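You operate a simulated robot arm through the tools that you are given. There is no shell and no other tool.

The job below is to be done with a simulated robot arm. You get a single attempt, and the scene is never put back.

TASK
Start the tunnel up and wait till the display shows 150.
Fine: the control box's three levers on; fan and belt buttons lit before the heat button; leave the knob.

It is judged by the outcome, as a careful person would: the job done as asked, and still so three seconds after it is handed in. It fails if anything else is knocked over, pushed out of place, dropped, spilled or broken.

THE ROBOT
A 6-joint arm with a two-finger parallel gripper, fixed in place. Base frame: the origin is on the floor under the middle of its stand, x ahead of it, y to its left, z up. Units: mm, rad, N and s.
With the tool pointing down near the work surface it reaches from about 300 to 660 mm from the base axis. Its first joint turns from -2.007 to 2.007 rad. Payload 3.43 kg.
The TCP is the grasp point between the finger pads, 34 mm short of the fingertips. In the tool frame z runs along the fingers and y along their closing line. The gripper opens to 128 mm. The fingers are 24 mm wide and 12 mm thick; the gripper's body (48 by 130 mm) begins 96 mm behind the TCP.
Orientation is told as [roll, pitch, yaw] about the base's x, y, z axes, in that order, counted from this pose: with the fingers straight down and closing along the base's y, the tool's x points along the base's -x, its y along +y and its z along -z.

THE INTERFACE
- The arm moves only by the tool nudge_tool. Its argument "moves" is a list of rows, each an object of numbers (a shift or turn left out is 0, a gripper value left out holds the last): "wx", "wy", "wz": the turn, a rotation vector about the tool's x, y, z in units of 45 degrees (1.0 is 45 degrees); "tx", "ty", "tz": the shift along the tool's x, y, z in units of 250 mm (1.0 is 250 mm); "hand": the gripper command, from -1 (shut) to 1 (fully open), values between in proportion. In form: [{"wx": .., "wy": .., "wz": .., "tx": .., "ty": .., "tz": .., "hand": ..}, ...]. A call has 1 to 20 rows; each row is the pose to reach, as a shift and turn from the pose commanded when the call began, along the tool's axes at that moment. A call with a number of a shift or a turn outside -1 to 1 is refused whole. Each row takes 0.2 s and may step no farther than 50 mm and 0.15 rad from the row before; otherwise, or with a gripper value out of range, the whole call is refused. A pose out of reach is approached as far as the arm can. The call stops where the force on the tool passes 40 N (or 10 N more than at its start, if that is more) or the arm is blocked; 0.2 s more then pass. Each finger travels about 153 mm/s and halts on what it meets, pressing with about 42 N; the grip force reading is that of the motor and also rises with nothing between the fingers. The clock runs only during rows and for 0.2 s after the last one: add rows that repeat a pose to give the fingers time. It gives the time, the measured TCP pose, the force on the tool (base axes), the opening and the grip force at its end, in the units of the frame above (readings bear some noise), with the torque about the TCP (base axes, N m) and any sound that the robot's microphone picked up, and new pictures: "views" is both (left out), scene, wrist or none.
- Cameras (640 x 400 px; columns grow to the right, rows downward): "scene" is fixed at [50.3, -507, 1583.9]; the picture's right is [0.29, -0.96, 0.00], its down [-0.76, -0.23, -0.61] and it looks along [0.58, 0.18, -0.80] (base axes); focal length 245 px, centre (320, 200). "wrist" rides on the gripper at [76, -11, -160] in the tool frame; the picture's right is [0.15, 0.99, 0.00], its down [-0.88, 0.13, -0.46] and it looks along [-0.45, 0.07, 0.89] (tool axes); focal length 234 px, centre (320, 200).
- slide_trunk(by): slides the trunk up (or, below 0, down) by that many mm; the arm rides with it, the base frame stays. It gives what a move gives, with no picture.
- probe_pixels(camera, pixels): for up to 12 pixels [column, row] of the newest picture of that camera ("zoom" is the newest enlarged one), the place [x, y, z] in the base frame of the surface seen there, good to about 3 mm, but the place of the scene camera against the robot may be out by one fixed shift of up to 18 mm in any direction. The clock stands still meanwhile.
- enlarge(camera, box): a new picture of the part [left, top, right, bottom] of that camera's present view, enlarged. The clock stands still meanwhile.
- sign_off(): hands the job in; it is judged then, once.

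Unless the task says otherwise, let go and move clear before handing in.

The tools are called after "Emit:" by a JSON object that holds its "fn" and its "kwargs". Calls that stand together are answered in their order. nudge_tool: Moves the arm, as the interface text tells. Its arguments: {"type":"object","properties":{"moves":{"type":"array","items":{"type":"object","properties":{"wx":{"type":"number"},"wy":{"type":"number"},"wz":{"type":"number"},"tx":{"type":"number"},"ty":{"type":"number"},"tz":{"type":"number"},"hand":{"type":"number"}}}},"views":{"type":"string","enum":["both","scene","wrist","none"]}},"required":["moves"]} The other tools are called the same way: slide_trunk (by) moves the trunk up or down; probe_pixels (camera, pixels) gives the place of the surface under pixels of a picture; enlarge (camera, box) takes an enlarged picture of a part of a camera's view; sign_off () hands the job in.

At the start:

```text
time: 0.0
position: [279.5, -267.8, 1326.6]
ee_rot: [0.0, 0.0, -0.001]
force: [1.1, -0.4, 0.3]
wrist_torque: [0.01, 0.02, -0.03]
opening: 127.8
grip_force: 0.1
trunk travel left (down, up): [-925.0, 65.0]
```

scene: 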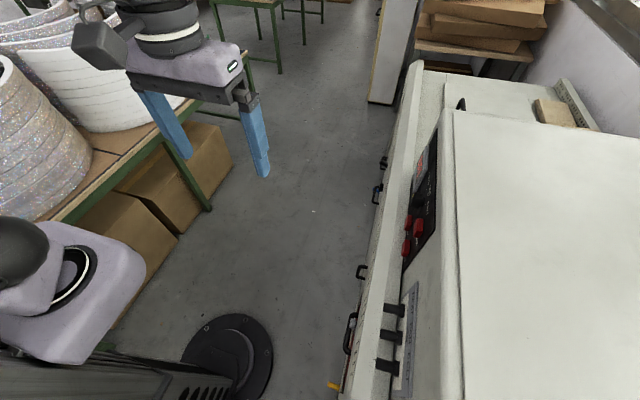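
wrist: 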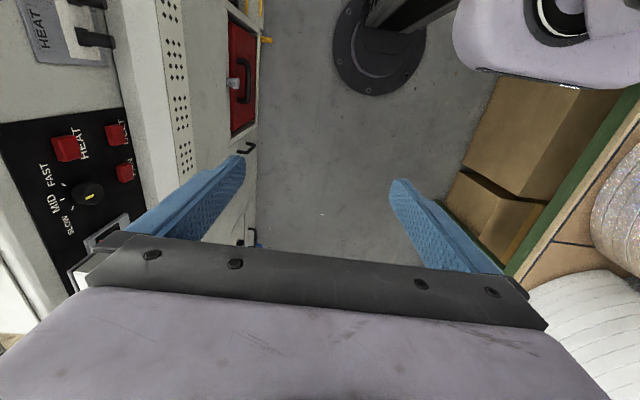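

The scene picture shows a panel with red buttons near (415,230) and three black levers near (390,340), all on the machine to the robot's right (-y). I'll enlarge both areas before moving.

Emit:
{"fn": "enlarge", "kwargs": {"camera": "scene", "box": [340, 80, 480, 400]}}

Emit:
{"fn": "enlarge", "kwargs": {"camera": "wrist", "box": [0, 0, 280, 280]}}

Emit:
{"fn": "probe_pixels", "kwargs": {"camera": "wrist", "pixels": [[67, 147], [116, 134], [124, 171], [88, 195], [92, 38], [20, 160], [80, 45], [60, 60], [104, 240], [30, 220], [140, 200], [175, 60]]}}

Emit:
{"fn": "probe_pixels", "kwargs": {"camera": "scene", "pixels": [[395, 310], [388, 337], [385, 366], [407, 222], [407, 246], [417, 226], [400, 335], [410, 300], [430, 170], [440, 300], [385, 240], [450, 115]]}}

```text
1.25 times, centred on (410, 240) of scene
```

zoom: 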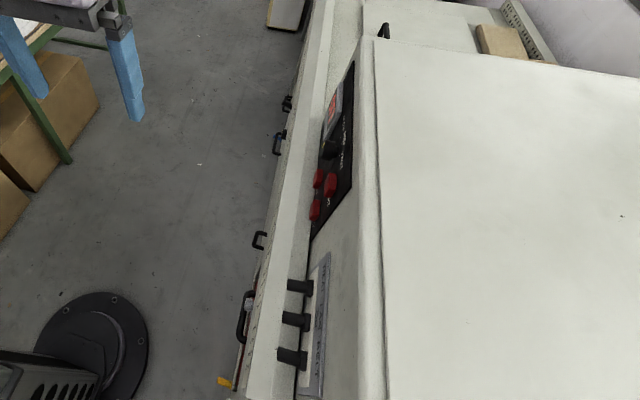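

```text
1.43 times, centred on (140, 140) of wrist
```

zoom: 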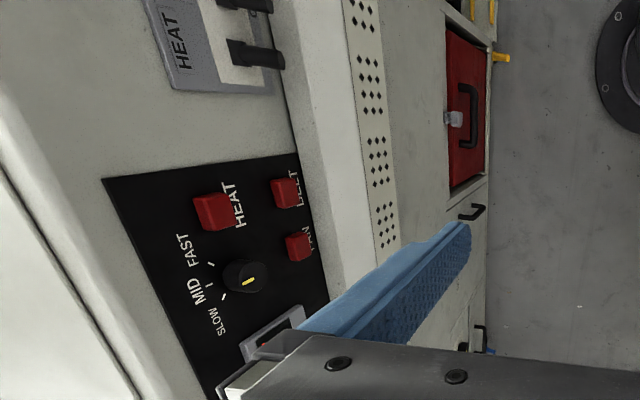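

```text
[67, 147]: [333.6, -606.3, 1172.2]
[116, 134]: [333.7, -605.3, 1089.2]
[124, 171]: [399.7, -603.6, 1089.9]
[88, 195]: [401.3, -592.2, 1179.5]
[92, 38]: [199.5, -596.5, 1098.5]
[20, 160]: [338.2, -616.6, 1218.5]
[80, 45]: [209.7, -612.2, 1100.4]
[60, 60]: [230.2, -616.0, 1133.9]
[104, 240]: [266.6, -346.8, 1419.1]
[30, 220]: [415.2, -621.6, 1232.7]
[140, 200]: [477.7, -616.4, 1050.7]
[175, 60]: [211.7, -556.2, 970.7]
```

```text
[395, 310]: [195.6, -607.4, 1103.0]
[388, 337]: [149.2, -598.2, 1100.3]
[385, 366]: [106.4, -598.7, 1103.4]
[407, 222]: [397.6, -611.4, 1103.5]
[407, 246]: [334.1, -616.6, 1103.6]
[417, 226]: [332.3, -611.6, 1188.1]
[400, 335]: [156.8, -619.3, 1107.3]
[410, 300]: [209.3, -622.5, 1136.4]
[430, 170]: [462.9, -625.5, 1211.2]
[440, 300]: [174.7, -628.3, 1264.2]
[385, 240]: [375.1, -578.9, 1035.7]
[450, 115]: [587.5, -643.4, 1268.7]
```

The wrist probes put the panel face near y=-617, with HEAT at (334,-606,1172), BELT at (334,-605,1089), FAN at (400,-604,1090) and the levers at x≈106/150/200, z≈1100. I'll tilt the tool toward the machine in free space to see the panel head-on, first by 45 degrees.

Emit:
{"fn": "nudge_tool", "kwargs": {"moves": [{"wx": 0.167, "ty": -0.05}, {"wx": 0.333, "ty": -0.1}, {"wx": 0.5, "ty": -0.15}, {"wx": 0.667, "ty": -0.2}, {"wx": 0.833, "ty": -0.25}, {"wx": 1.0, "ty": -0.3}, {"wx": 1.0, "ty": -0.3}]}}

```text
time: 1.6
position: [280.7, -344.3, 1326.3]
ee_rot: [-0.787, 0.0, 0.001]
force: [-0.3, 0.0, 0.4]
wrist_torque: [0.0, -0.02, 0.04]
opening: 128.1
grip_force: 0.1
trunk travel left (down, up): [-925.0, 65.0]
```

scene: 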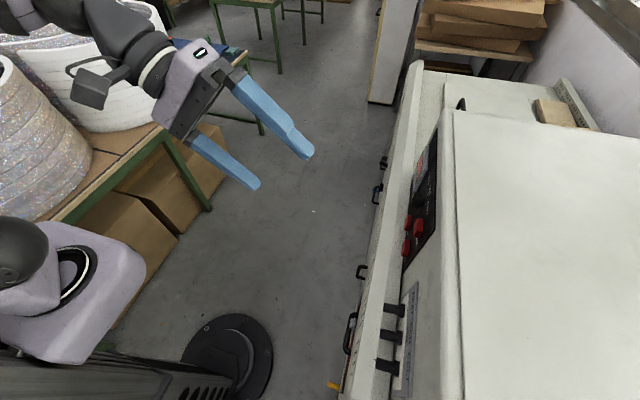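
wrist: 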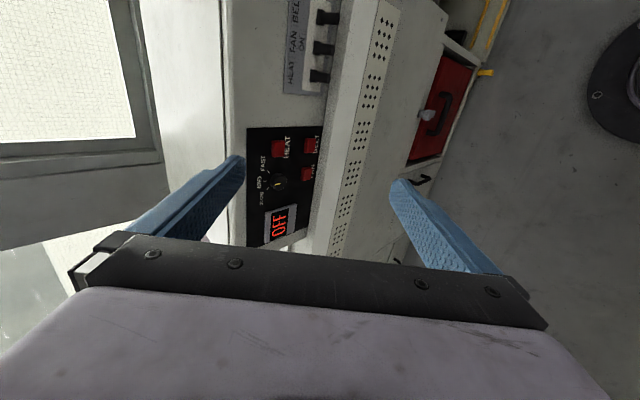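

The display reads OFF, and the labels around (300,50) of the wrist picture read HEAT / FAN / BELT with "ON" written beside them. I'll enlarge the lever box and panel to read which way is on.

Emit:
{"fn": "enlarge", "kwargs": {"camera": "wrist", "box": [270, 0, 370, 100]}}

Emit:
{"fn": "probe_pixels", "kwargs": {"camera": "wrist", "pixels": [[328, 17], [322, 48], [318, 76], [310, 20], [308, 75], [290, 80], [278, 147], [310, 145], [306, 173], [280, 182], [280, 222], [340, 100]]}}

Emit:
{"fn": "enlarge", "kwargs": {"camera": "wrist", "box": [240, 120, 340, 250]}}

```text
4.00 times, centred on (320, 50) of wrist
```

zoom: 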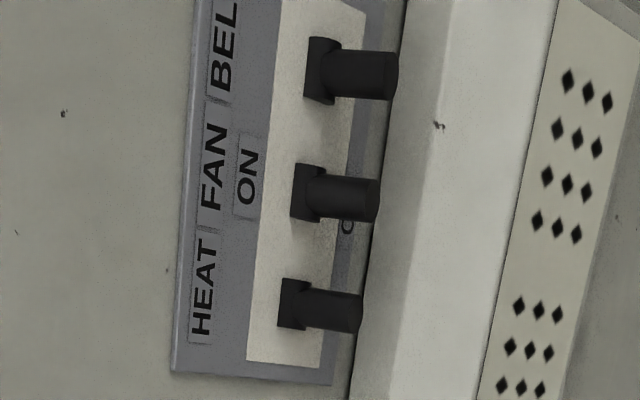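

```text
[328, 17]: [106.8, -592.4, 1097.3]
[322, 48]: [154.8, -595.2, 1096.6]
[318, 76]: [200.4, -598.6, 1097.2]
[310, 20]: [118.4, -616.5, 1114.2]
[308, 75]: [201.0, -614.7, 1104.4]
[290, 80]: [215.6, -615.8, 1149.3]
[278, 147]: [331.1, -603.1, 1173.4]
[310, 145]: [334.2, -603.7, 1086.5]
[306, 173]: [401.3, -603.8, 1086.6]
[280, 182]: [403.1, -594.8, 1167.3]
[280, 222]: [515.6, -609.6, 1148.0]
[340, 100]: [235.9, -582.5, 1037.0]
```

```text
3.08 times, centred on (290, 185) of wrist
```

zoom: 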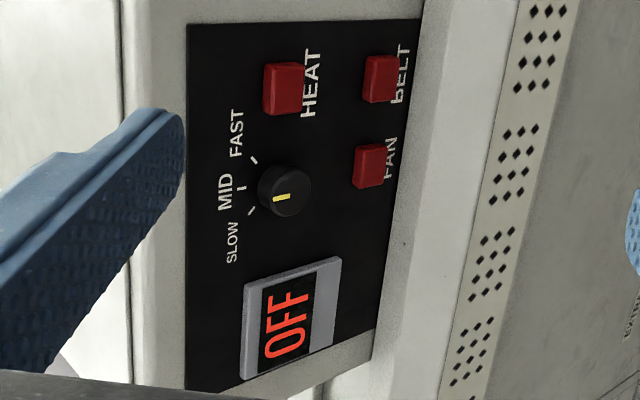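

ON is on the upper side of the lever box and OFF below, and the levers (tips near y=-595, z=1097) are pointing slightly down, so they're off. I'll finish levelling the tool and move down to lever height, well clear of the machine, for a straight-on look.

Emit:
{"fn": "nudge_tool", "kwargs": {"moves": [{"wx": 0.167, "tx": 0.04, "ty": 0.057, "tz": 0.113}, {"wx": 0.333, "tx": 0.08, "ty": 0.113, "tz": 0.226}, {"wx": 0.5, "tx": 0.12, "ty": 0.17, "tz": 0.34}, {"wx": 0.667, "tx": 0.16, "ty": 0.226, "tz": 0.453}, {"wx": 0.833, "tx": 0.2, "ty": 0.283, "tz": 0.566}, {"wx": 1.0, "tx": 0.24, "ty": 0.339, "tz": 0.679}, {"wx": 1.0, "tx": 0.24, "ty": 0.339, "tz": 0.679}]}}

```text
time: 3.2
position: [220.1, -402.8, 1146.5]
ee_rot: [-1.574, -0.002, 0.001]
force: [0.2, -0.5, -0.2]
wrist_torque: [-0.01, -0.04, 0.04]
opening: 128.3
grip_force: 0.0
out of reach, approached as far as the arm can: row 4, 5
trunk travel left (down, up): [-925.0, 65.0]
```

scene: 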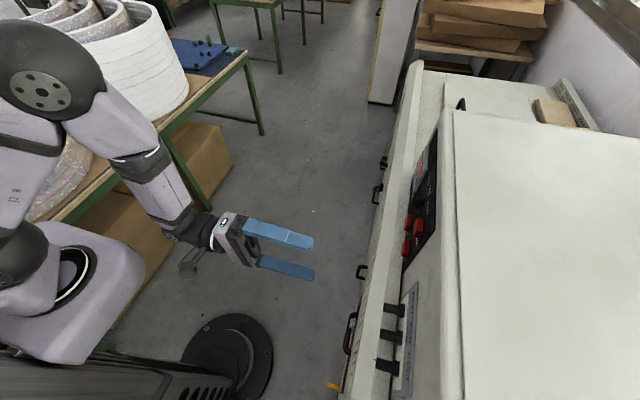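
wrist: 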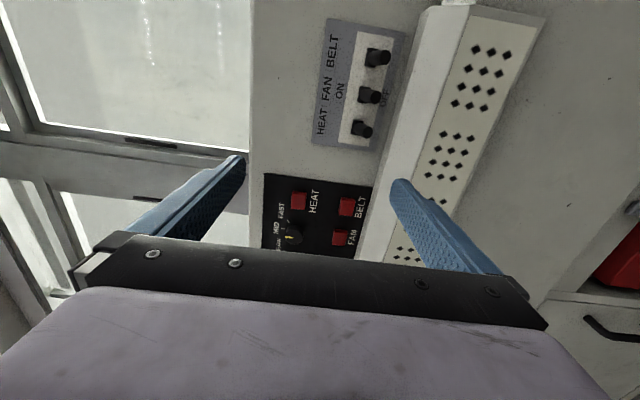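

The tool is level now, and the lever box sits around (360,90) of the wrist picture. I'll enlarge it and probe the levers and the ledge under them.

Emit:
{"fn": "enlarge", "kwargs": {"camera": "wrist", "box": [300, 10, 460, 160]}}

Emit:
{"fn": "probe_pixels", "kwargs": {"camera": "wrist", "pixels": [[383, 57], [370, 59], [375, 96], [363, 95], [367, 130], [356, 128], [400, 100], [410, 100], [425, 60], [440, 60], [390, 140], [345, 90]]}}

```text
2.67 times, centred on (380, 85) of wrist
```

zoom: 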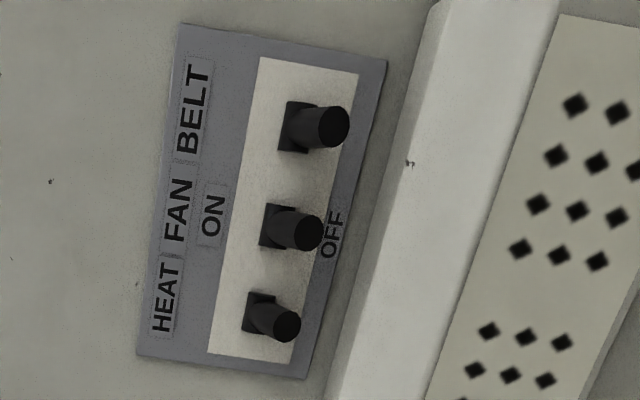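

```text
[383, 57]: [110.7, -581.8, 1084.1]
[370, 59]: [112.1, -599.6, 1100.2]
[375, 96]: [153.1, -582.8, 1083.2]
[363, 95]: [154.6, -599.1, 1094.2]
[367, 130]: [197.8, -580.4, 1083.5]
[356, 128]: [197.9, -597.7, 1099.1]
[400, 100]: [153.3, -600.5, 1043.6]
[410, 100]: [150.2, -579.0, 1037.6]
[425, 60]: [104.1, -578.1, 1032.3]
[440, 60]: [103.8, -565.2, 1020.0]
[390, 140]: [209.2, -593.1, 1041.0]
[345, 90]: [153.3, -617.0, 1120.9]
```

The lever tips sit near (108/152/197, -581, 1084), hanging about 30° below pivots near z≈1105, and the ledge beneath is at z≈1040. I'll set the fingers about 64 mm apart and come up in front of the HEAT lever (x≈197), so the lower finger can go under it.

Emit:
{"fn": "nudge_tool", "kwargs": {"moves": [{"tx": 0.03, "ty": 0.06, "tz": 0.1, "hand": 0.0}, {"tx": 0.06, "ty": 0.13, "tz": 0.2, "hand": 0.0}, {"tx": 0.09, "ty": 0.202, "tz": 0.3, "hand": 0.0}, {"tx": 0.09, "ty": 0.202, "tz": 0.389, "hand": 0.0}, {"tx": 0.09, "ty": 0.202, "tz": 0.389, "hand": 0.0}]}}

```text
time: 4.4
position: [198.0, -501.1, 1096.4]
ee_rot: [-1.572, 0.001, 0.002]
force: [0.0, -0.3, 0.3]
wrist_torque: [0.04, 0.0, 0.0]
opening: 64.0
grip_force: 0.1
trunk travel left (down, up): [-925.0, 65.0]
```

scene: 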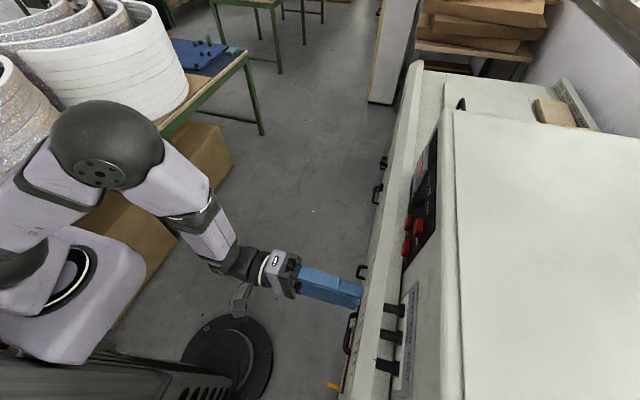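
wrist: 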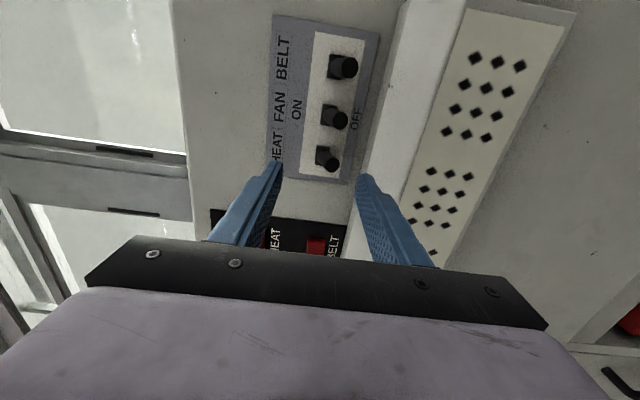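

The fingers now straddle the HEAT lever's height, with tips at about (278,165) and (367,178). I'll re-probe the levers and fingertips from this closer view to check alignment.

Emit:
{"fn": "enlarge", "kwargs": {"camera": "wrist", "box": [250, 20, 410, 200]}}

Emit:
{"fn": "probe_pixels", "kwargs": {"camera": "wrist", "pixels": [[350, 67], [341, 118], [333, 165], [320, 153], [278, 165], [363, 180], [372, 180], [337, 165], [333, 158], [370, 160], [365, 150], [380, 150]]}}

```text
2.22 times, centred on (330, 110) of wrist
```

zoom: 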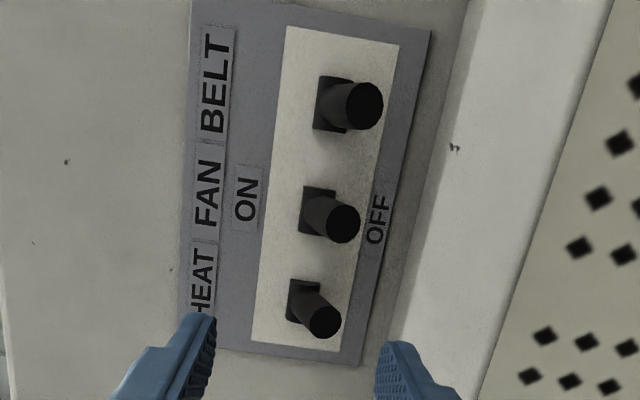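

```text
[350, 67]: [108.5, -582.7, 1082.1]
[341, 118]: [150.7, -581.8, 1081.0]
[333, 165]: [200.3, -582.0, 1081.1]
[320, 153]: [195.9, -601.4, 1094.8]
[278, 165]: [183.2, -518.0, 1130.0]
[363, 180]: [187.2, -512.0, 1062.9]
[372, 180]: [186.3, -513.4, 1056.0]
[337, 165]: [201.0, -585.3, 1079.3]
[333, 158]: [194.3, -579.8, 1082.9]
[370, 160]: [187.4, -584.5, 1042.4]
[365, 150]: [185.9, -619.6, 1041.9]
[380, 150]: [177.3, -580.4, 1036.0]
```

The lever's tip underside is near z≈1074, the ledge near z≈1042, and the lower finger spans about 1052–1064, so there's roughly 10 mm clear on each side. I'll slide in under the HEAT lever until the fingertips reach y≈-594.

Emit:
{"fn": "nudge_tool", "kwargs": {"moves": [{"tz": 0.08, "hand": 0.0}, {"tz": 0.16, "hand": 0.0}, {"tz": 0.2, "hand": 0.0}, {"tz": 0.236, "hand": 0.0}, {"tz": 0.236, "hand": 0.0}]}}

```text
time: 5.6
position: [199.0, -559.2, 1096.4]
ee_rot: [-1.571, -0.001, 0.0]
force: [-0.4, -0.3, -0.3]
wrist_torque: [-0.03, 0.02, -0.01]
opening: 64.2
grip_force: 0.0
trunk travel left (down, up): [-925.0, 65.0]
```

scene: 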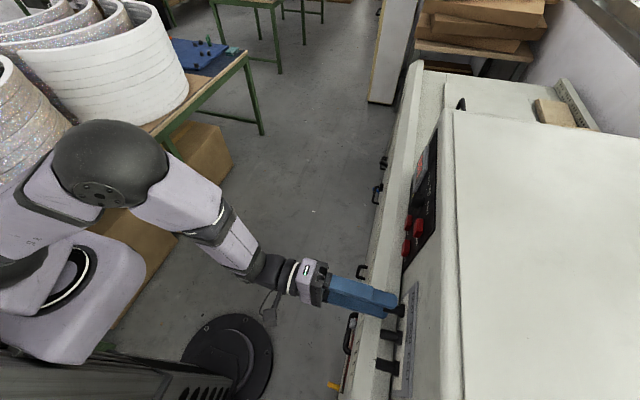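
wrist: 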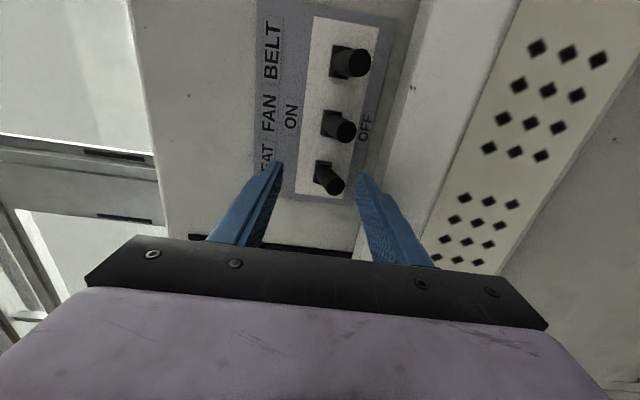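

No contact so far (forces under 1 N), and the lower finger is under the HEAT lever in the wrist picture. I'll raise it gently about 48 mm, and the call will stop itself on hard contact.

Emit:
{"fn": "nudge_tool", "kwargs": {"moves": [{"ty": -0.032, "hand": 0.0}, {"ty": -0.064, "hand": 0.0}, {"ty": -0.096, "hand": 0.0}, {"ty": -0.128, "hand": 0.0}, {"ty": -0.16, "hand": 0.0}, {"ty": -0.192, "hand": 0.0}, {"ty": -0.192, "hand": 0.0}]}}

```text
time: 7.2
position: [197.6, -561.7, 1134.2]
ee_rot: [-1.546, 0.006, 0.0]
force: [0.2, 1.8, -30.5]
wrist_torque: [1.08, -0.16, -0.01]
opening: 81.3
grip_force: 15.1
trunk travel left (down, up): [-925.0, 65.0]
```

scene: 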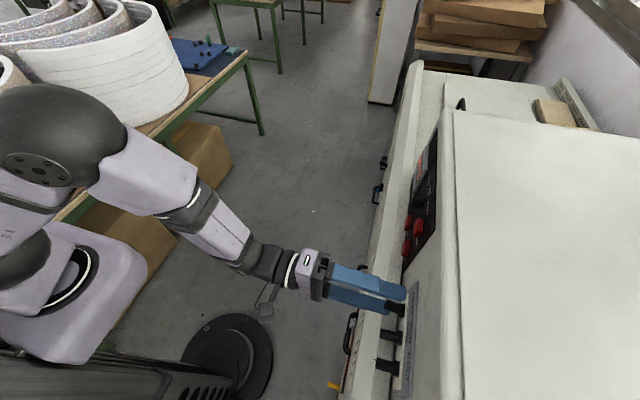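
wrist: 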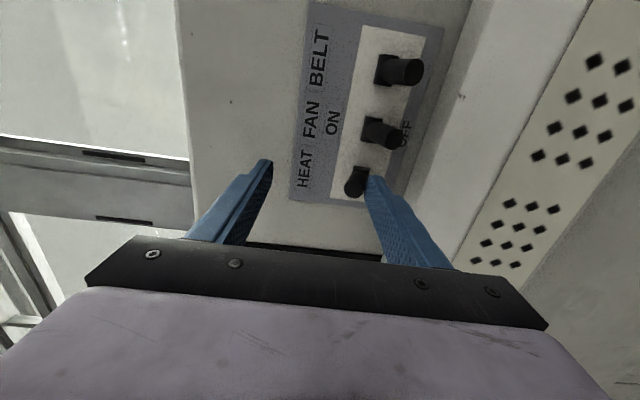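

The lever was stiff: it moved partway, but the reading shows 30 N and the finger gave way (opening 64→81 mm). I'll open the gripper fully so the lower finger rests on its end stop, and back out slightly for better leverage near the lever tip.

Emit:
{"fn": "nudge_tool", "kwargs": {"moves": [{"ty": -0.16, "hand": 0.4}, {"ty": 0.0, "hand": 0.7}, {"ty": 0.04, "tz": -0.016, "hand": 1.0}, {"ty": 0.04, "tz": -0.032, "hand": 1.0}, {"ty": 0.04, "tz": -0.032, "hand": 1.0}]}}

```text
time: 7.6
position: [197.5, -556.7, 1146.6]
ee_rot: [-1.512, 0.009, 0.003]
force: [1.0, -0.7, -20.2]
wrist_torque: [0.6, -0.14, 0.05]
opening: 101.2
grip_force: 10.8
trunk travel left (down, up): [-925.0, 65.0]
stopped in row 1: the force on the tool passed its limit at 48 N (the readings are from after the stop); the commanded pose is now the measured one
```

scene: 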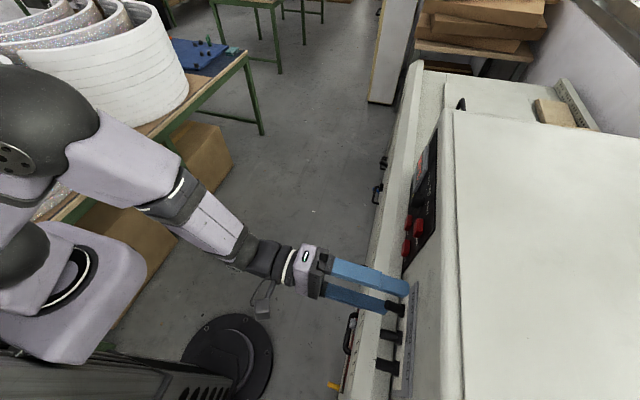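
wrist: 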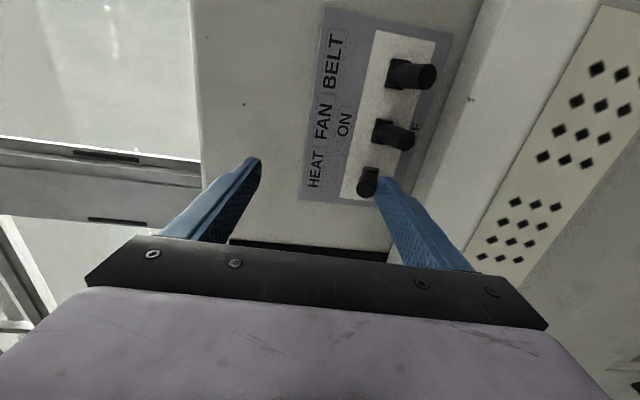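

That was my own slip: the first row commanded more lift, and the force limit stopped it at 48 N. The lever is still under the finger, so I'll open fully while lowering about 15 mm and straighten the small tilt (-1.512 back to -1.571).

Emit:
{"fn": "nudge_tool", "kwargs": {"moves": [{"ty": 0.02, "wx": 0.03, "hand": 0.6}, {"ty": 0.04, "wx": 0.06, "tz": 0.0, "hand": 0.8}, {"ty": 0.06, "wx": 0.075, "tz": -0.01, "hand": 1.0}, {"ty": 0.06, "wx": 0.075, "tz": -0.02, "hand": 1.0}, {"ty": 0.06, "wx": 0.075, "tz": -0.02, "hand": 1.0}]}}

```text
time: 8.8
position: [196.7, -551.8, 1140.1]
ee_rot: [-1.592, 0.004, 0.002]
force: [0.5, -0.3, 0.3]
wrist_torque: [-0.02, 0.03, -0.03]
opening: 127.9
grip_force: 0.0
trunk travel left (down, up): [-925.0, 65.0]
```

scene: 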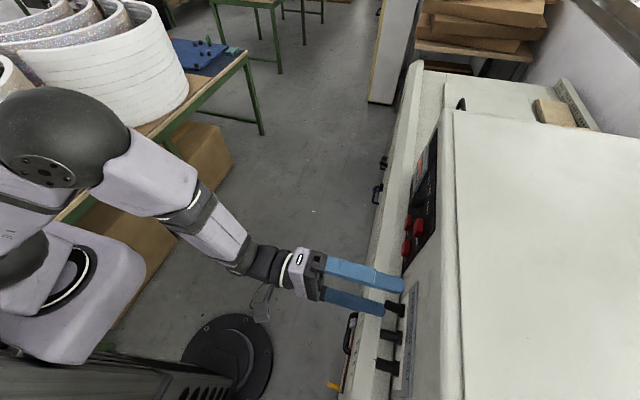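
wrist: 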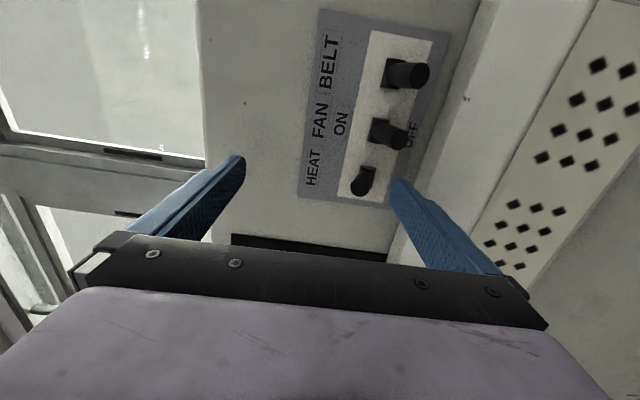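

The force is back to zero and the gripper is fully open. The HEAT lever at about (362,180) of the wrist picture now looks different from the other two, so I'll check its angle.

Emit:
{"fn": "enlarge", "kwargs": {"camera": "wrist", "box": [300, 20, 460, 210]}}

Emit:
{"fn": "probe_pixels", "kwargs": {"camera": "wrist", "pixels": [[422, 76], [399, 135], [357, 189], [362, 189], [365, 178], [370, 175], [403, 188], [395, 72]]}}

Emit:
{"fn": "enlarge", "kwargs": {"camera": "scene", "box": [340, 260, 460, 400]}}

```text
2.11 times, centred on (380, 115) of wrist
```

zoom: 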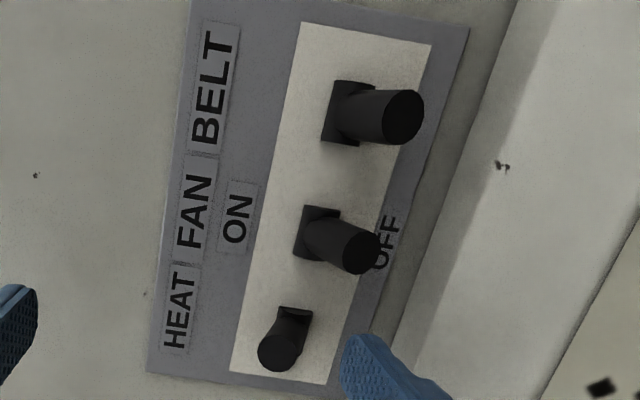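

```text
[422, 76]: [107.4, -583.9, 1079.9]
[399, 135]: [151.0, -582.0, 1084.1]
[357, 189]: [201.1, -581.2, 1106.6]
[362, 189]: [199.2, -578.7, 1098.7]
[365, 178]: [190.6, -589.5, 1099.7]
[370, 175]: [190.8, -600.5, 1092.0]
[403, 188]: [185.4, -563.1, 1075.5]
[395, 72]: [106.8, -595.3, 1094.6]
```

```text
2.86 times, centred on (400, 330) of scene
```

zoom: 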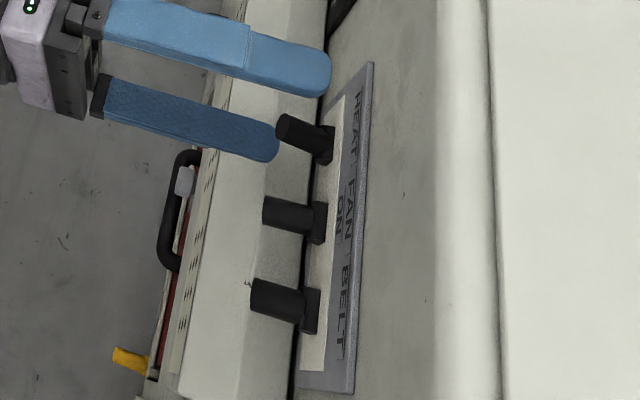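

The HEAT lever now tilts upward, with its tip near z≈1103 against 1083 for the other two. I'll zoom right in and compare the angles about the pivots to be sure it's fully over.

Emit:
{"fn": "enlarge", "kwargs": {"camera": "wrist", "box": [335, 140, 405, 200]}}

Emit:
{"fn": "probe_pixels", "kwargs": {"camera": "zoom", "pixels": [[240, 360], [270, 360], [210, 360], [240, 340], [300, 260], [330, 240], [290, 200], [350, 210], [270, 210], [380, 215], [320, 225], [260, 260]]}}

```text
6.67 times, centred on (370, 170) of wrist
```

zoom: 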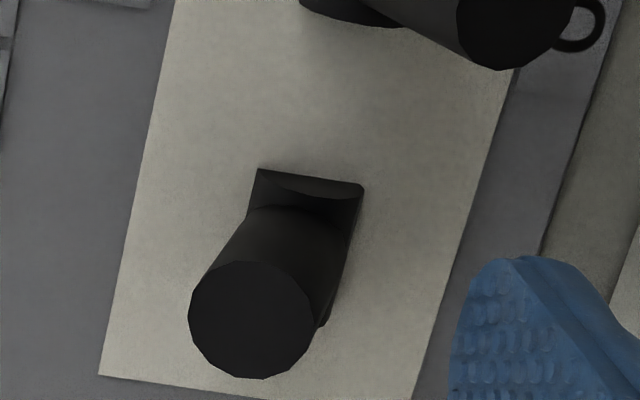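

```text
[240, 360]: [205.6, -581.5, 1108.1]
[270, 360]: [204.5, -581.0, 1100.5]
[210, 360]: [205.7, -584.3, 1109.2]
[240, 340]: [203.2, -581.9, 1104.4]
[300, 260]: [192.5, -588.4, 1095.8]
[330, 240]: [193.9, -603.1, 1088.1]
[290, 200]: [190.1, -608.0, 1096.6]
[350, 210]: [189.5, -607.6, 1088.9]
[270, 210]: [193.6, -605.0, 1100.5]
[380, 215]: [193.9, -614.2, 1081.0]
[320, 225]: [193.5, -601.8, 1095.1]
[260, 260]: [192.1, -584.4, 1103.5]
```

The HEAT lever's tip is now about 10 mm above its mount centre (z≈1094), mirroring the other levers' 11 mm below, and it stayed put when released, so it's on. I'll back out and line up below the FAN lever (x≈152), keeping the gripper fully open.

Emit:
{"fn": "nudge_tool", "kwargs": {"moves": [{"tz": -0.1, "hand": 1.0}, {"tz": -0.2, "wx": -0.027, "hand": 1.0}, {"tz": -0.2, "tx": 0.09, "ty": 0.028, "wx": -0.027, "hand": 1.0}, {"tz": -0.2, "tx": 0.179, "ty": 0.056, "wx": -0.027, "hand": 1.0}, {"tz": -0.2, "tx": 0.179, "ty": 0.056, "wx": -0.027, "hand": 1.0}]}}

```text
time: 10.0
position: [151.2, -502.0, 1124.1]
ee_rot: [-1.567, 0.005, 0.003]
force: [-0.6, -0.8, -0.3]
wrist_torque: [0.0, 0.02, 0.0]
opening: 127.8
grip_force: 0.1
trunk travel left (down, up): [-925.0, 65.0]
```

scene: 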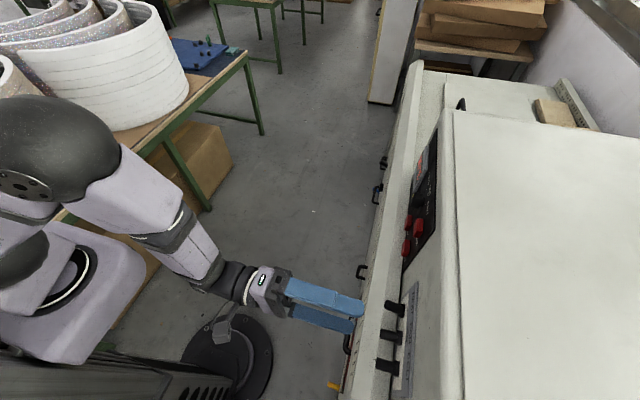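
wrist: 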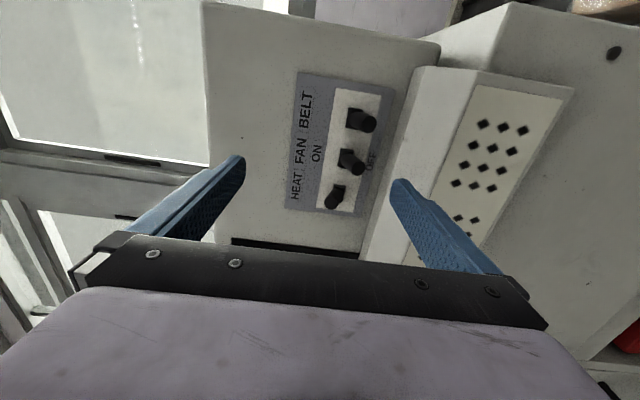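

I'm in front of the FAN lever with no contact. The arm's elbow looks near the rolls at the upper left of the scene picture, so I'll check that clearance before going on.

Emit:
{"fn": "probe_pixels", "kwargs": {"camera": "scene", "pixels": [[60, 110], [100, 150], [30, 100], [100, 60], [20, 60], [150, 120], [120, 110], [70, 190], [10, 150], [140, 25], [40, 35], [20, 20]]}}

Emit:
{"fn": "probe_pixels", "kwargs": {"camera": "wrist", "pixels": [[370, 122], [355, 166], [331, 200], [403, 185], [240, 165], [395, 150]]}}

```text
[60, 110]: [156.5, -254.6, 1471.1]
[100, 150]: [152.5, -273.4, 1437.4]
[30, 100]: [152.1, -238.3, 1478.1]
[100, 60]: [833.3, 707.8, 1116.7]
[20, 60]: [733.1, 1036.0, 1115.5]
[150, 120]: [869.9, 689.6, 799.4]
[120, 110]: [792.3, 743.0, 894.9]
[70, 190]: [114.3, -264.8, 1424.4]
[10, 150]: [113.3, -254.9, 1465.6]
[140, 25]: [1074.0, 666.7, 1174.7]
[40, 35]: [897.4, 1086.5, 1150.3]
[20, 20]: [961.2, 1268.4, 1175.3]
```

```text
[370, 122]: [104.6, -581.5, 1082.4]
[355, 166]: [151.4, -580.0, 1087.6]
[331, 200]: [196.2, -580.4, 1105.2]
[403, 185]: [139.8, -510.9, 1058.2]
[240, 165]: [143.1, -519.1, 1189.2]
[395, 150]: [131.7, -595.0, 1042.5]
```

The rolls are far from the arm (x>700, y>680), so that's not a concern. I'll slide under the FAN lever and lift it in small steps with the rigid, fully open lower finger.

Emit:
{"fn": "nudge_tool", "kwargs": {"moves": [{"tz": 0.08, "ty": -0.012, "hand": 1.0}, {"tz": 0.16, "ty": -0.012}, {"tz": 0.208, "ty": -0.012}, {"tz": 0.208, "ty": -0.012}, {"tz": 0.208, "ty": -0.036}, {"tz": 0.208, "ty": -0.06}, {"tz": 0.208, "ty": -0.08}, {"tz": 0.208, "ty": -0.1}, {"tz": 0.208, "ty": -0.116}, {"tz": 0.208, "ty": -0.132}, {"tz": 0.208, "ty": -0.144}, {"tz": 0.208, "ty": -0.144}]}}

```text
time: 12.6
position: [153.2, -553.9, 1157.8]
ee_rot: [-1.566, 0.007, 0.001]
force: [0.0, 1.3, -7.3]
wrist_torque: [0.33, -0.01, 0.03]
opening: 128.2
grip_force: 0.0
trunk travel left (down, up): [-925.0, 65.0]
```

scene: 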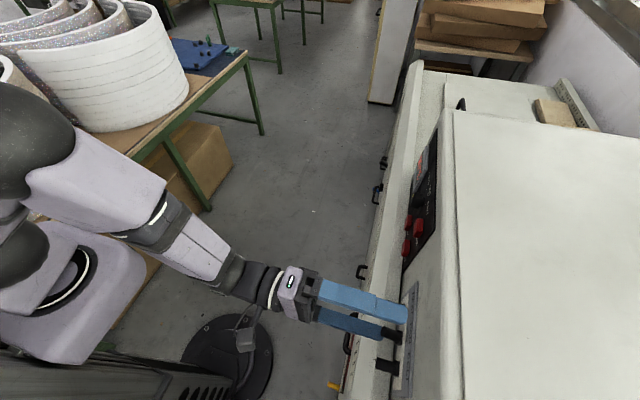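
wrist: 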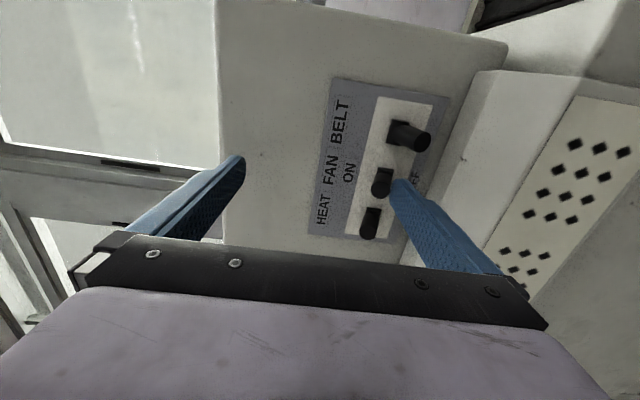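

The FAN lever is rising with only 7 N of resistance. I'll keep lifting in small steps until the force shows it has met its stop.

Emit:
{"fn": "nudge_tool", "kwargs": {"moves": [{"ty": -0.008}, {"ty": -0.016}, {"ty": -0.024}, {"ty": -0.024}], "views": "wrist"}}

```text
time: 13.6
position: [152.7, -556.8, 1159.9]
ee_rot: [-1.549, 0.007, 0.001]
force: [-0.8, 3.1, -24.3]
wrist_torque: [0.96, -0.07, -0.13]
opening: 127.9
grip_force: 0.0
trunk travel left (down, up): [-925.0, 65.0]
```

wrist: 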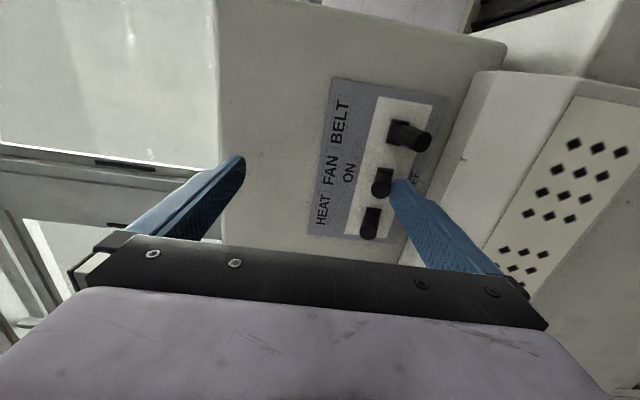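

Resistance jumped to 24 N at the same height where the HEAT lever stopped, so the FAN lever is at its end stop. I'll ease off, back out, and line up under the BELT lever (x≈107).

Emit:
{"fn": "nudge_tool", "kwargs": {"moves": [{"ty": 0.04}, {"ty": 0.08}, {"ty": 0.08, "tz": -0.1}, {"ty": 0.1, "tz": -0.2}, {"ty": 0.13, "tz": -0.2, "tx": 0.09}, {"ty": 0.156, "tz": -0.2, "tx": 0.18}, {"ty": 0.156, "tz": -0.2, "tx": 0.18}]}}

```text
time: 15.2
position: [125.7, -498.4, 1127.3]
ee_rot: [-1.569, 0.006, -0.009]
force: [0.2, 0.1, 0.8]
wrist_torque: [0.0, 0.01, 0.02]
opening: 127.9
grip_force: 0.0
out of reach, approached as far as the arm can: row 6, 7
trunk travel left (down, up): [-925.0, 65.0]
```

scene: 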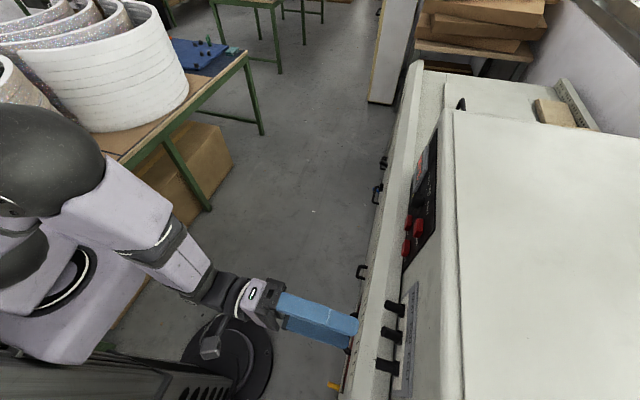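
wrist: 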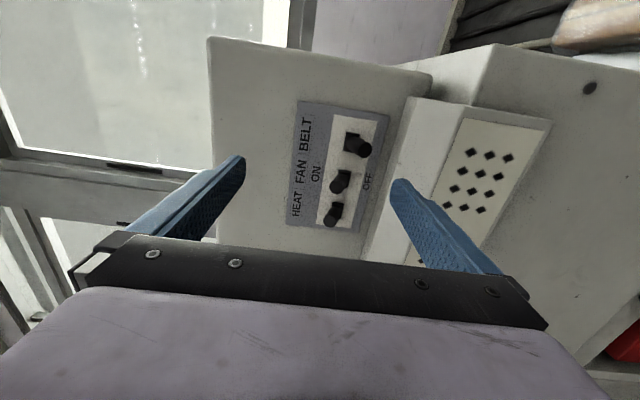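

The FAN lever is up. The arm could only reach x≈126 at this angle. I'll yaw the tool about 15° so it comes in from the +x side, which puts the wrist where it can reach.

Emit:
{"fn": "nudge_tool", "kwargs": {"moves": [{"wy": 0.111}, {"wy": 0.222}, {"wy": 0.333}, {"wy": 0.333}]}}

```text
time: 16.2
position: [126.8, -499.8, 1127.6]
ee_rot: [-1.571, 0.008, -0.261]
force: [0.0, 0.4, 0.0]
wrist_torque: [0.0, -0.01, 0.04]
opening: 128.5
grip_force: 0.0
trunk travel left (down, up): [-925.0, 65.0]
```

scene: 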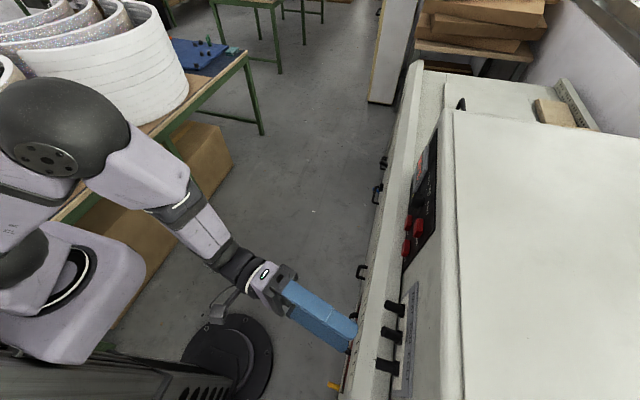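
wrist: 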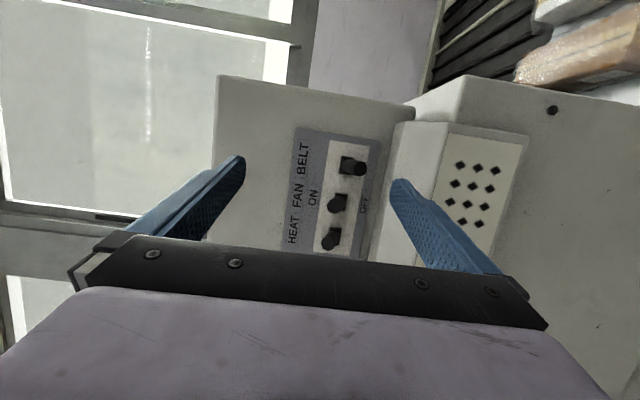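

The yaw worked (-0.261) and the BELT lever tip is at about (360,168). I'll probe it from here before sliding in.

Emit:
{"fn": "probe_pixels", "kwargs": {"camera": "wrist", "pixels": [[362, 168], [337, 204], [328, 239], [403, 186], [385, 175]]}}

```text
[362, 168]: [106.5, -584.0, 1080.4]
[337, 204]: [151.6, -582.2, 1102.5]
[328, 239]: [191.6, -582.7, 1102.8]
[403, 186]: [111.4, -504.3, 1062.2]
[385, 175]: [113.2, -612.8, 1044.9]
```

The FAN and HEAT tips now match (z≈1102.5), and the BELT tip is still down at 1080. I'll slide under BELT and lift it by the same amount that seated FAN.

Emit:
{"fn": "nudge_tool", "kwargs": {"moves": [{"tz": 0.08, "tx": -0.005}, {"tz": 0.16, "tx": -0.01}, {"tz": 0.224, "tx": -0.015}, {"tz": 0.224, "tx": -0.015}, {"tz": 0.224, "tx": -0.015, "ty": -0.024}, {"tz": 0.224, "tx": -0.015, "ty": -0.048}, {"tz": 0.224, "tx": -0.015, "ty": -0.068}, {"tz": 0.224, "tx": -0.015, "ty": -0.088}, {"tz": 0.224, "tx": -0.015, "ty": -0.104}, {"tz": 0.224, "tx": -0.015, "ty": -0.12}, {"tz": 0.224, "tx": -0.015, "ty": -0.132}, {"tz": 0.224, "tx": -0.015, "ty": -0.14}, {"tz": 0.224, "tx": -0.015, "ty": -0.148}, {"tz": 0.224, "tx": -0.015, "ty": -0.154}, {"tz": 0.224, "tx": -0.015, "ty": -0.154}]}}

```text
time: 19.4
position: [116.4, -554.9, 1158.4]
ee_rot: [-1.551, 0.013, -0.259]
force: [-0.8, 4.7, -27.3]
wrist_torque: [1.2, 0.04, -0.15]
opening: 128.2
grip_force: 0.4
trunk travel left (down, up): [-925.0, 65.0]
```

scene: 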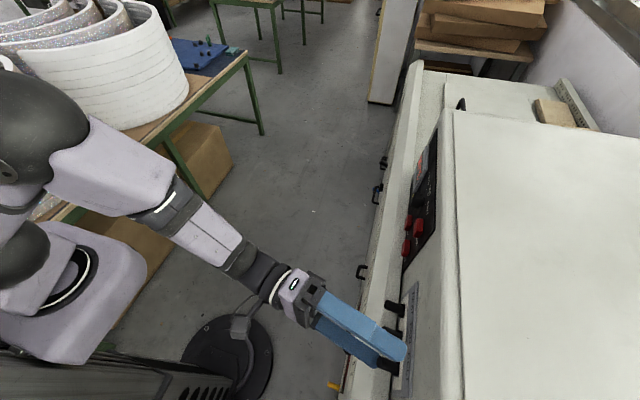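
wrist: 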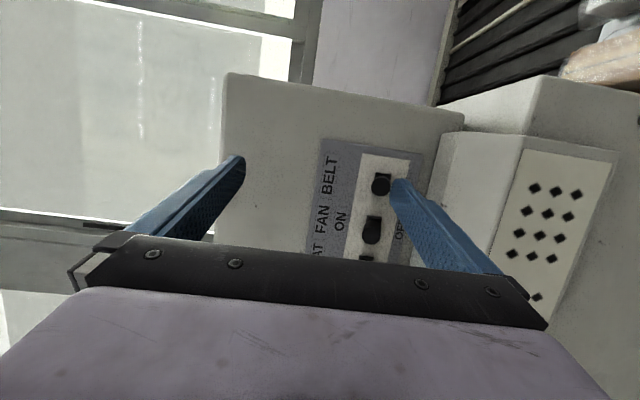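

BELT met its stop at 27 N, so all three levers should be up. I'll ease off, back out, undo the yaw and shift toward +x for a clear look at the whole lever box.

Emit:
{"fn": "nudge_tool", "kwargs": {"moves": [{"ty": 0.04}, {"ty": 0.08}, {"ty": 0.08, "tz": -0.11}, {"ty": 0.08, "tz": -0.22}, {"ty": 0.08, "tz": -0.25, "tx": -0.12, "wy": -0.111}, {"ty": 0.08, "tz": -0.29, "tx": -0.25, "wy": -0.222}, {"ty": 0.08, "tz": -0.323, "tx": -0.386, "wy": -0.333}, {"ty": 0.08, "tz": -0.323, "tx": -0.386, "wy": -0.333}]}}

```text
time: 21.2
position: [229.2, -501.1, 1146.5]
ee_rot: [-1.571, 0.004, 0.005]
force: [0.0, -0.4, -0.7]
wrist_torque: [0.03, -0.03, 0.06]
opening: 127.9
grip_force: 0.0
trunk travel left (down, up): [-925.0, 65.0]
```

scene: 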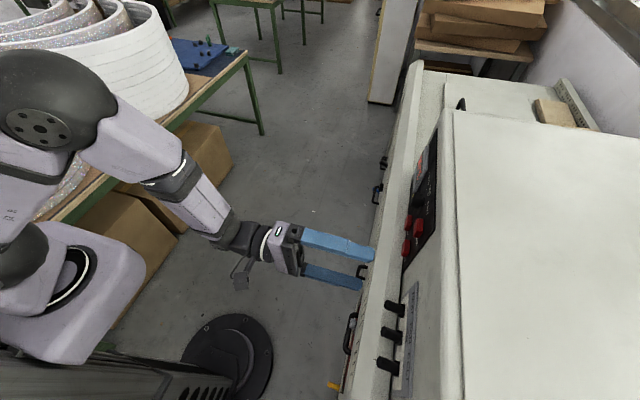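
wrist: 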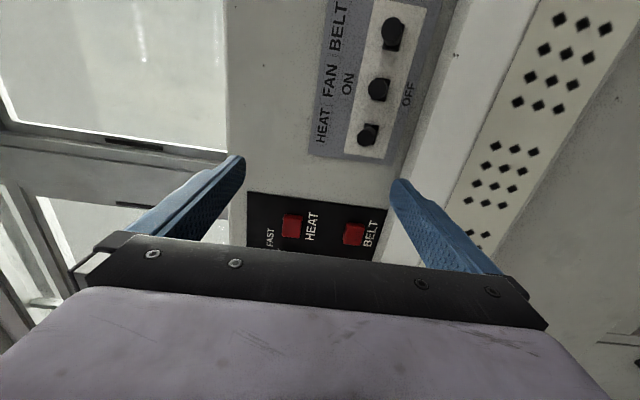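

All three levers now look alike in the wrist picture, at (393,33), (378,89) and (367,134). I'll probe the tips to confirm they match, and the buttons for the next step.

Emit:
{"fn": "enlarge", "kwargs": {"camera": "wrist", "box": [310, 0, 450, 170]}}

Emit:
{"fn": "probe_pixels", "kwargs": {"camera": "wrist", "pixels": [[391, 38], [377, 92], [366, 137], [291, 226], [353, 234], [345, 225], [362, 245], [330, 240]]}}

```text
2.35 times, centred on (380, 85) of wrist
```

zoom: 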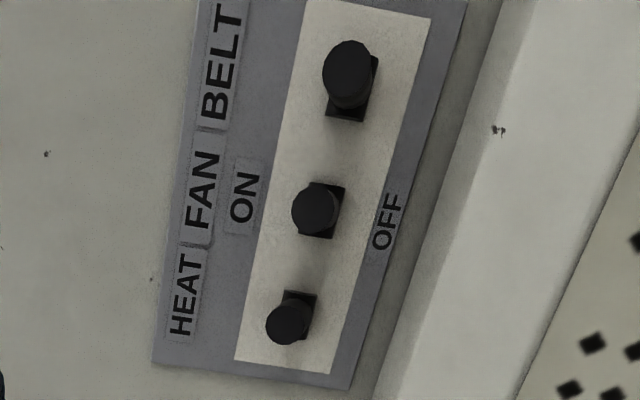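

```text
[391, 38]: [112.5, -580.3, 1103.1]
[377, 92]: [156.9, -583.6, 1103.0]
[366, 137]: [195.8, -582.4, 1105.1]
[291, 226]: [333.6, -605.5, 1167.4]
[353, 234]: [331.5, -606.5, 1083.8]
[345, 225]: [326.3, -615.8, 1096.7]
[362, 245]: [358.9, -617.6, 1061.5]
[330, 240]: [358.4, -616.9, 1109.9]
```

All three tips read z≈1103–1105, so the levers are on. I'll close the fingers and move in front of the FAN button (about 400,-604,1088), keeping 65 mm or more off the panel.

Emit:
{"fn": "nudge_tool", "kwargs": {"moves": [{"tx": -0.14, "ty": 0.05, "hand": -1}, {"tx": -0.28, "ty": 0.1, "hand": -1}, {"tx": -0.42, "ty": 0.15, "hand": -1}, {"tx": -0.56, "ty": 0.2, "hand": -1}, {"tx": -0.684, "ty": 0.234, "hand": -1}, {"tx": -0.684, "ty": 0.234, "hand": -1}]}}

```text
time: 22.6
position: [400.0, -500.1, 1086.3]
ee_rot: [-1.568, 0.007, 0.001]
force: [0.7, 0.8, -0.3]
wrist_torque: [-0.01, 0.0, 0.02]
opening: 0.0
grip_force: 33.1
trunk travel left (down, up): [-925.0, 65.0]
```

scene: 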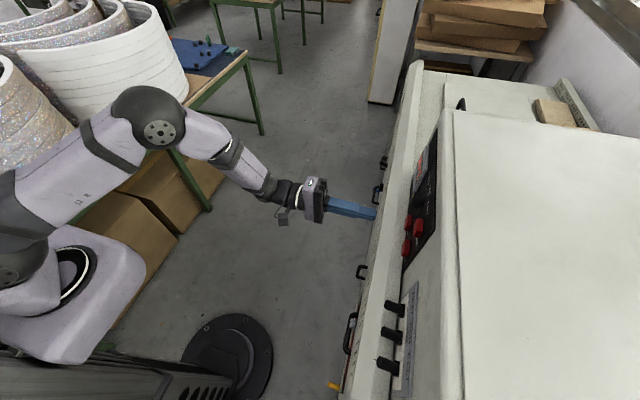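
wrist: 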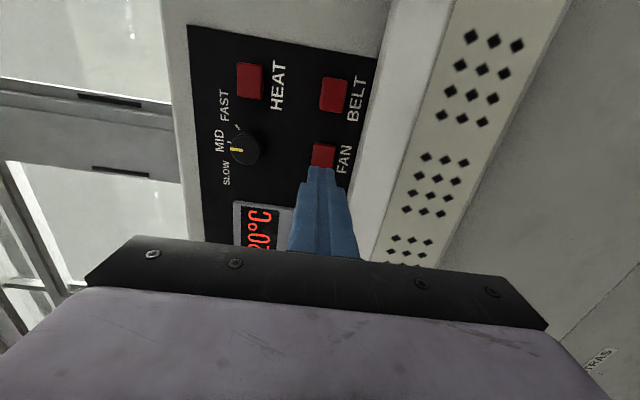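

The display has come on at "20°C", so the levers powered the unit. I'll re-probe the buttons and the fingertip from this view before pressing FAN.

Emit:
{"fn": "probe_pixels", "kwargs": {"camera": "wrist", "pixels": [[323, 155], [315, 148], [332, 148], [332, 94], [321, 82], [345, 106], [249, 80], [240, 68], [262, 94], [325, 175], [315, 163], [250, 145]]}}

Emit:
{"fn": "enlarge", "kwargs": {"camera": "wrist", "box": [200, 40, 390, 260]}}

```text
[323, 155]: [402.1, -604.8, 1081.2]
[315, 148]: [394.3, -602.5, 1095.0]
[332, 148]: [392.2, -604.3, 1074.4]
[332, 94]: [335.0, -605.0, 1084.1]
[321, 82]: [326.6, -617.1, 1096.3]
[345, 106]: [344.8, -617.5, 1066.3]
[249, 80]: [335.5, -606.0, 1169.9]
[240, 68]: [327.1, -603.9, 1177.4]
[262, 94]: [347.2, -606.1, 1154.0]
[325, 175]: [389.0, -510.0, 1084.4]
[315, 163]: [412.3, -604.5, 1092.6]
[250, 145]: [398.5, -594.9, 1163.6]
```

```text
1.82 times, centred on (295, 150) of wrist
```

zoom: 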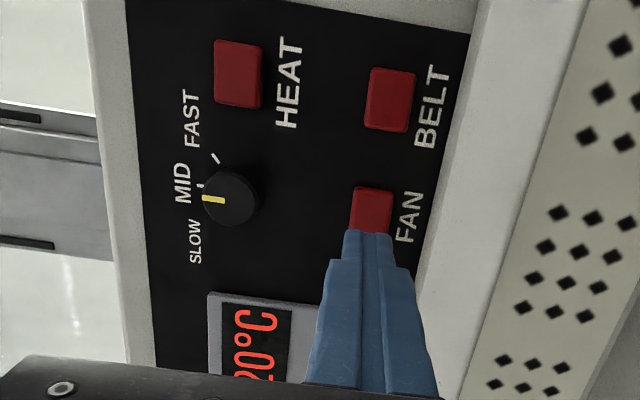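

The FAN button centre is at about (401,-604,1085), almost straight ahead of the tool. I'll approach to about 6 mm off its face.

Emit:
{"fn": "nudge_tool", "kwargs": {"moves": [{"tz": 0.12, "tx": -0.004, "ty": 0.004}, {"tz": 0.2, "tx": -0.004, "ty": 0.004}, {"tz": 0.248, "tx": -0.004, "ty": 0.004}, {"tz": 0.256, "tx": -0.004, "ty": 0.004}, {"tz": 0.256, "tx": -0.004, "ty": 0.004}]}}

```text
time: 23.8
position: [403.2, -564.9, 1084.6]
ee_rot: [-1.57, 0.007, 0.003]
force: [-0.1, 0.2, 0.6]
wrist_torque: [0.01, 0.02, -0.02]
opening: 0.1
grip_force: 32.6
trunk travel left (down, up): [-925.0, 65.0]
```

scene: 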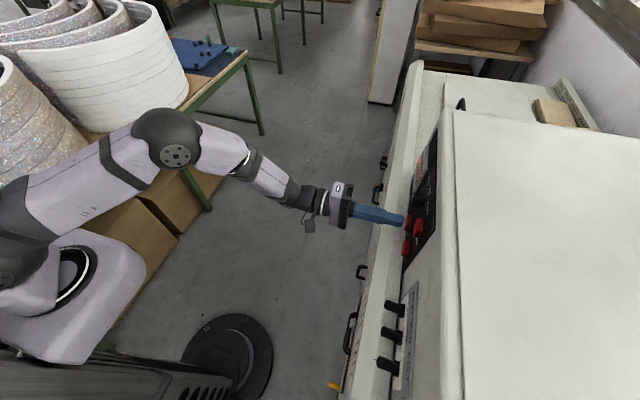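
wrist: 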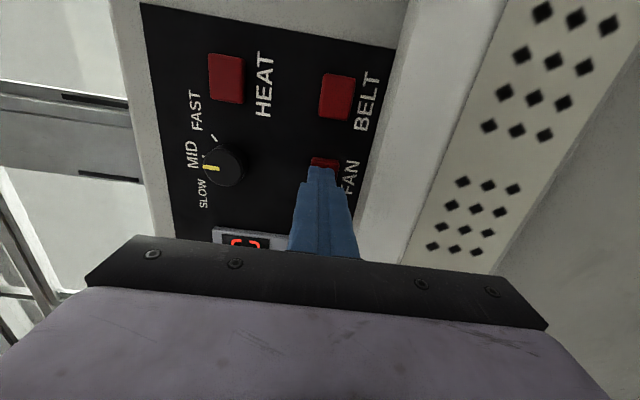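

The fingertip is about 5 mm from the FAN button, with no force yet. I'll press slowly in 2 mm steps.

Emit:
{"fn": "nudge_tool", "kwargs": {"moves": [{"tz": 0.01}, {"tz": 0.02}, {"tz": 0.028}, {"tz": 0.036}, {"tz": 0.044}, {"tz": 0.044}]}}

```text
time: 25.2
position: [401.9, -575.0, 1084.9]
ee_rot: [-1.571, 0.007, 0.002]
force: [-1.1, 3.7, -1.0]
wrist_torque: [0.03, 0.05, -0.06]
opening: 0.0
grip_force: 33.3
trunk travel left (down, up): [-925.0, 65.0]
heard: click
```

scene: 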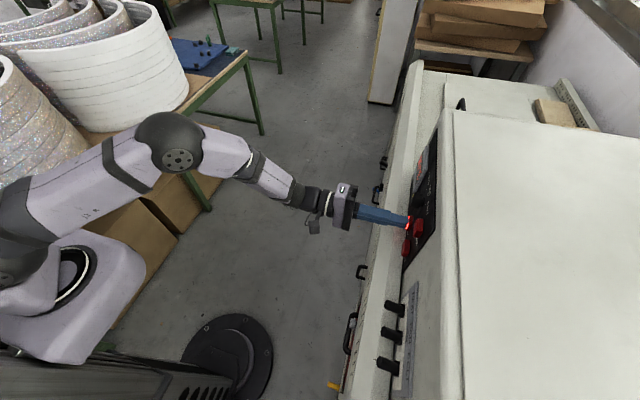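
wrist: 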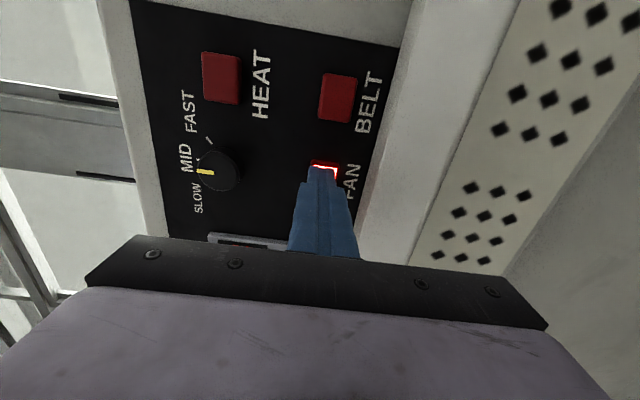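

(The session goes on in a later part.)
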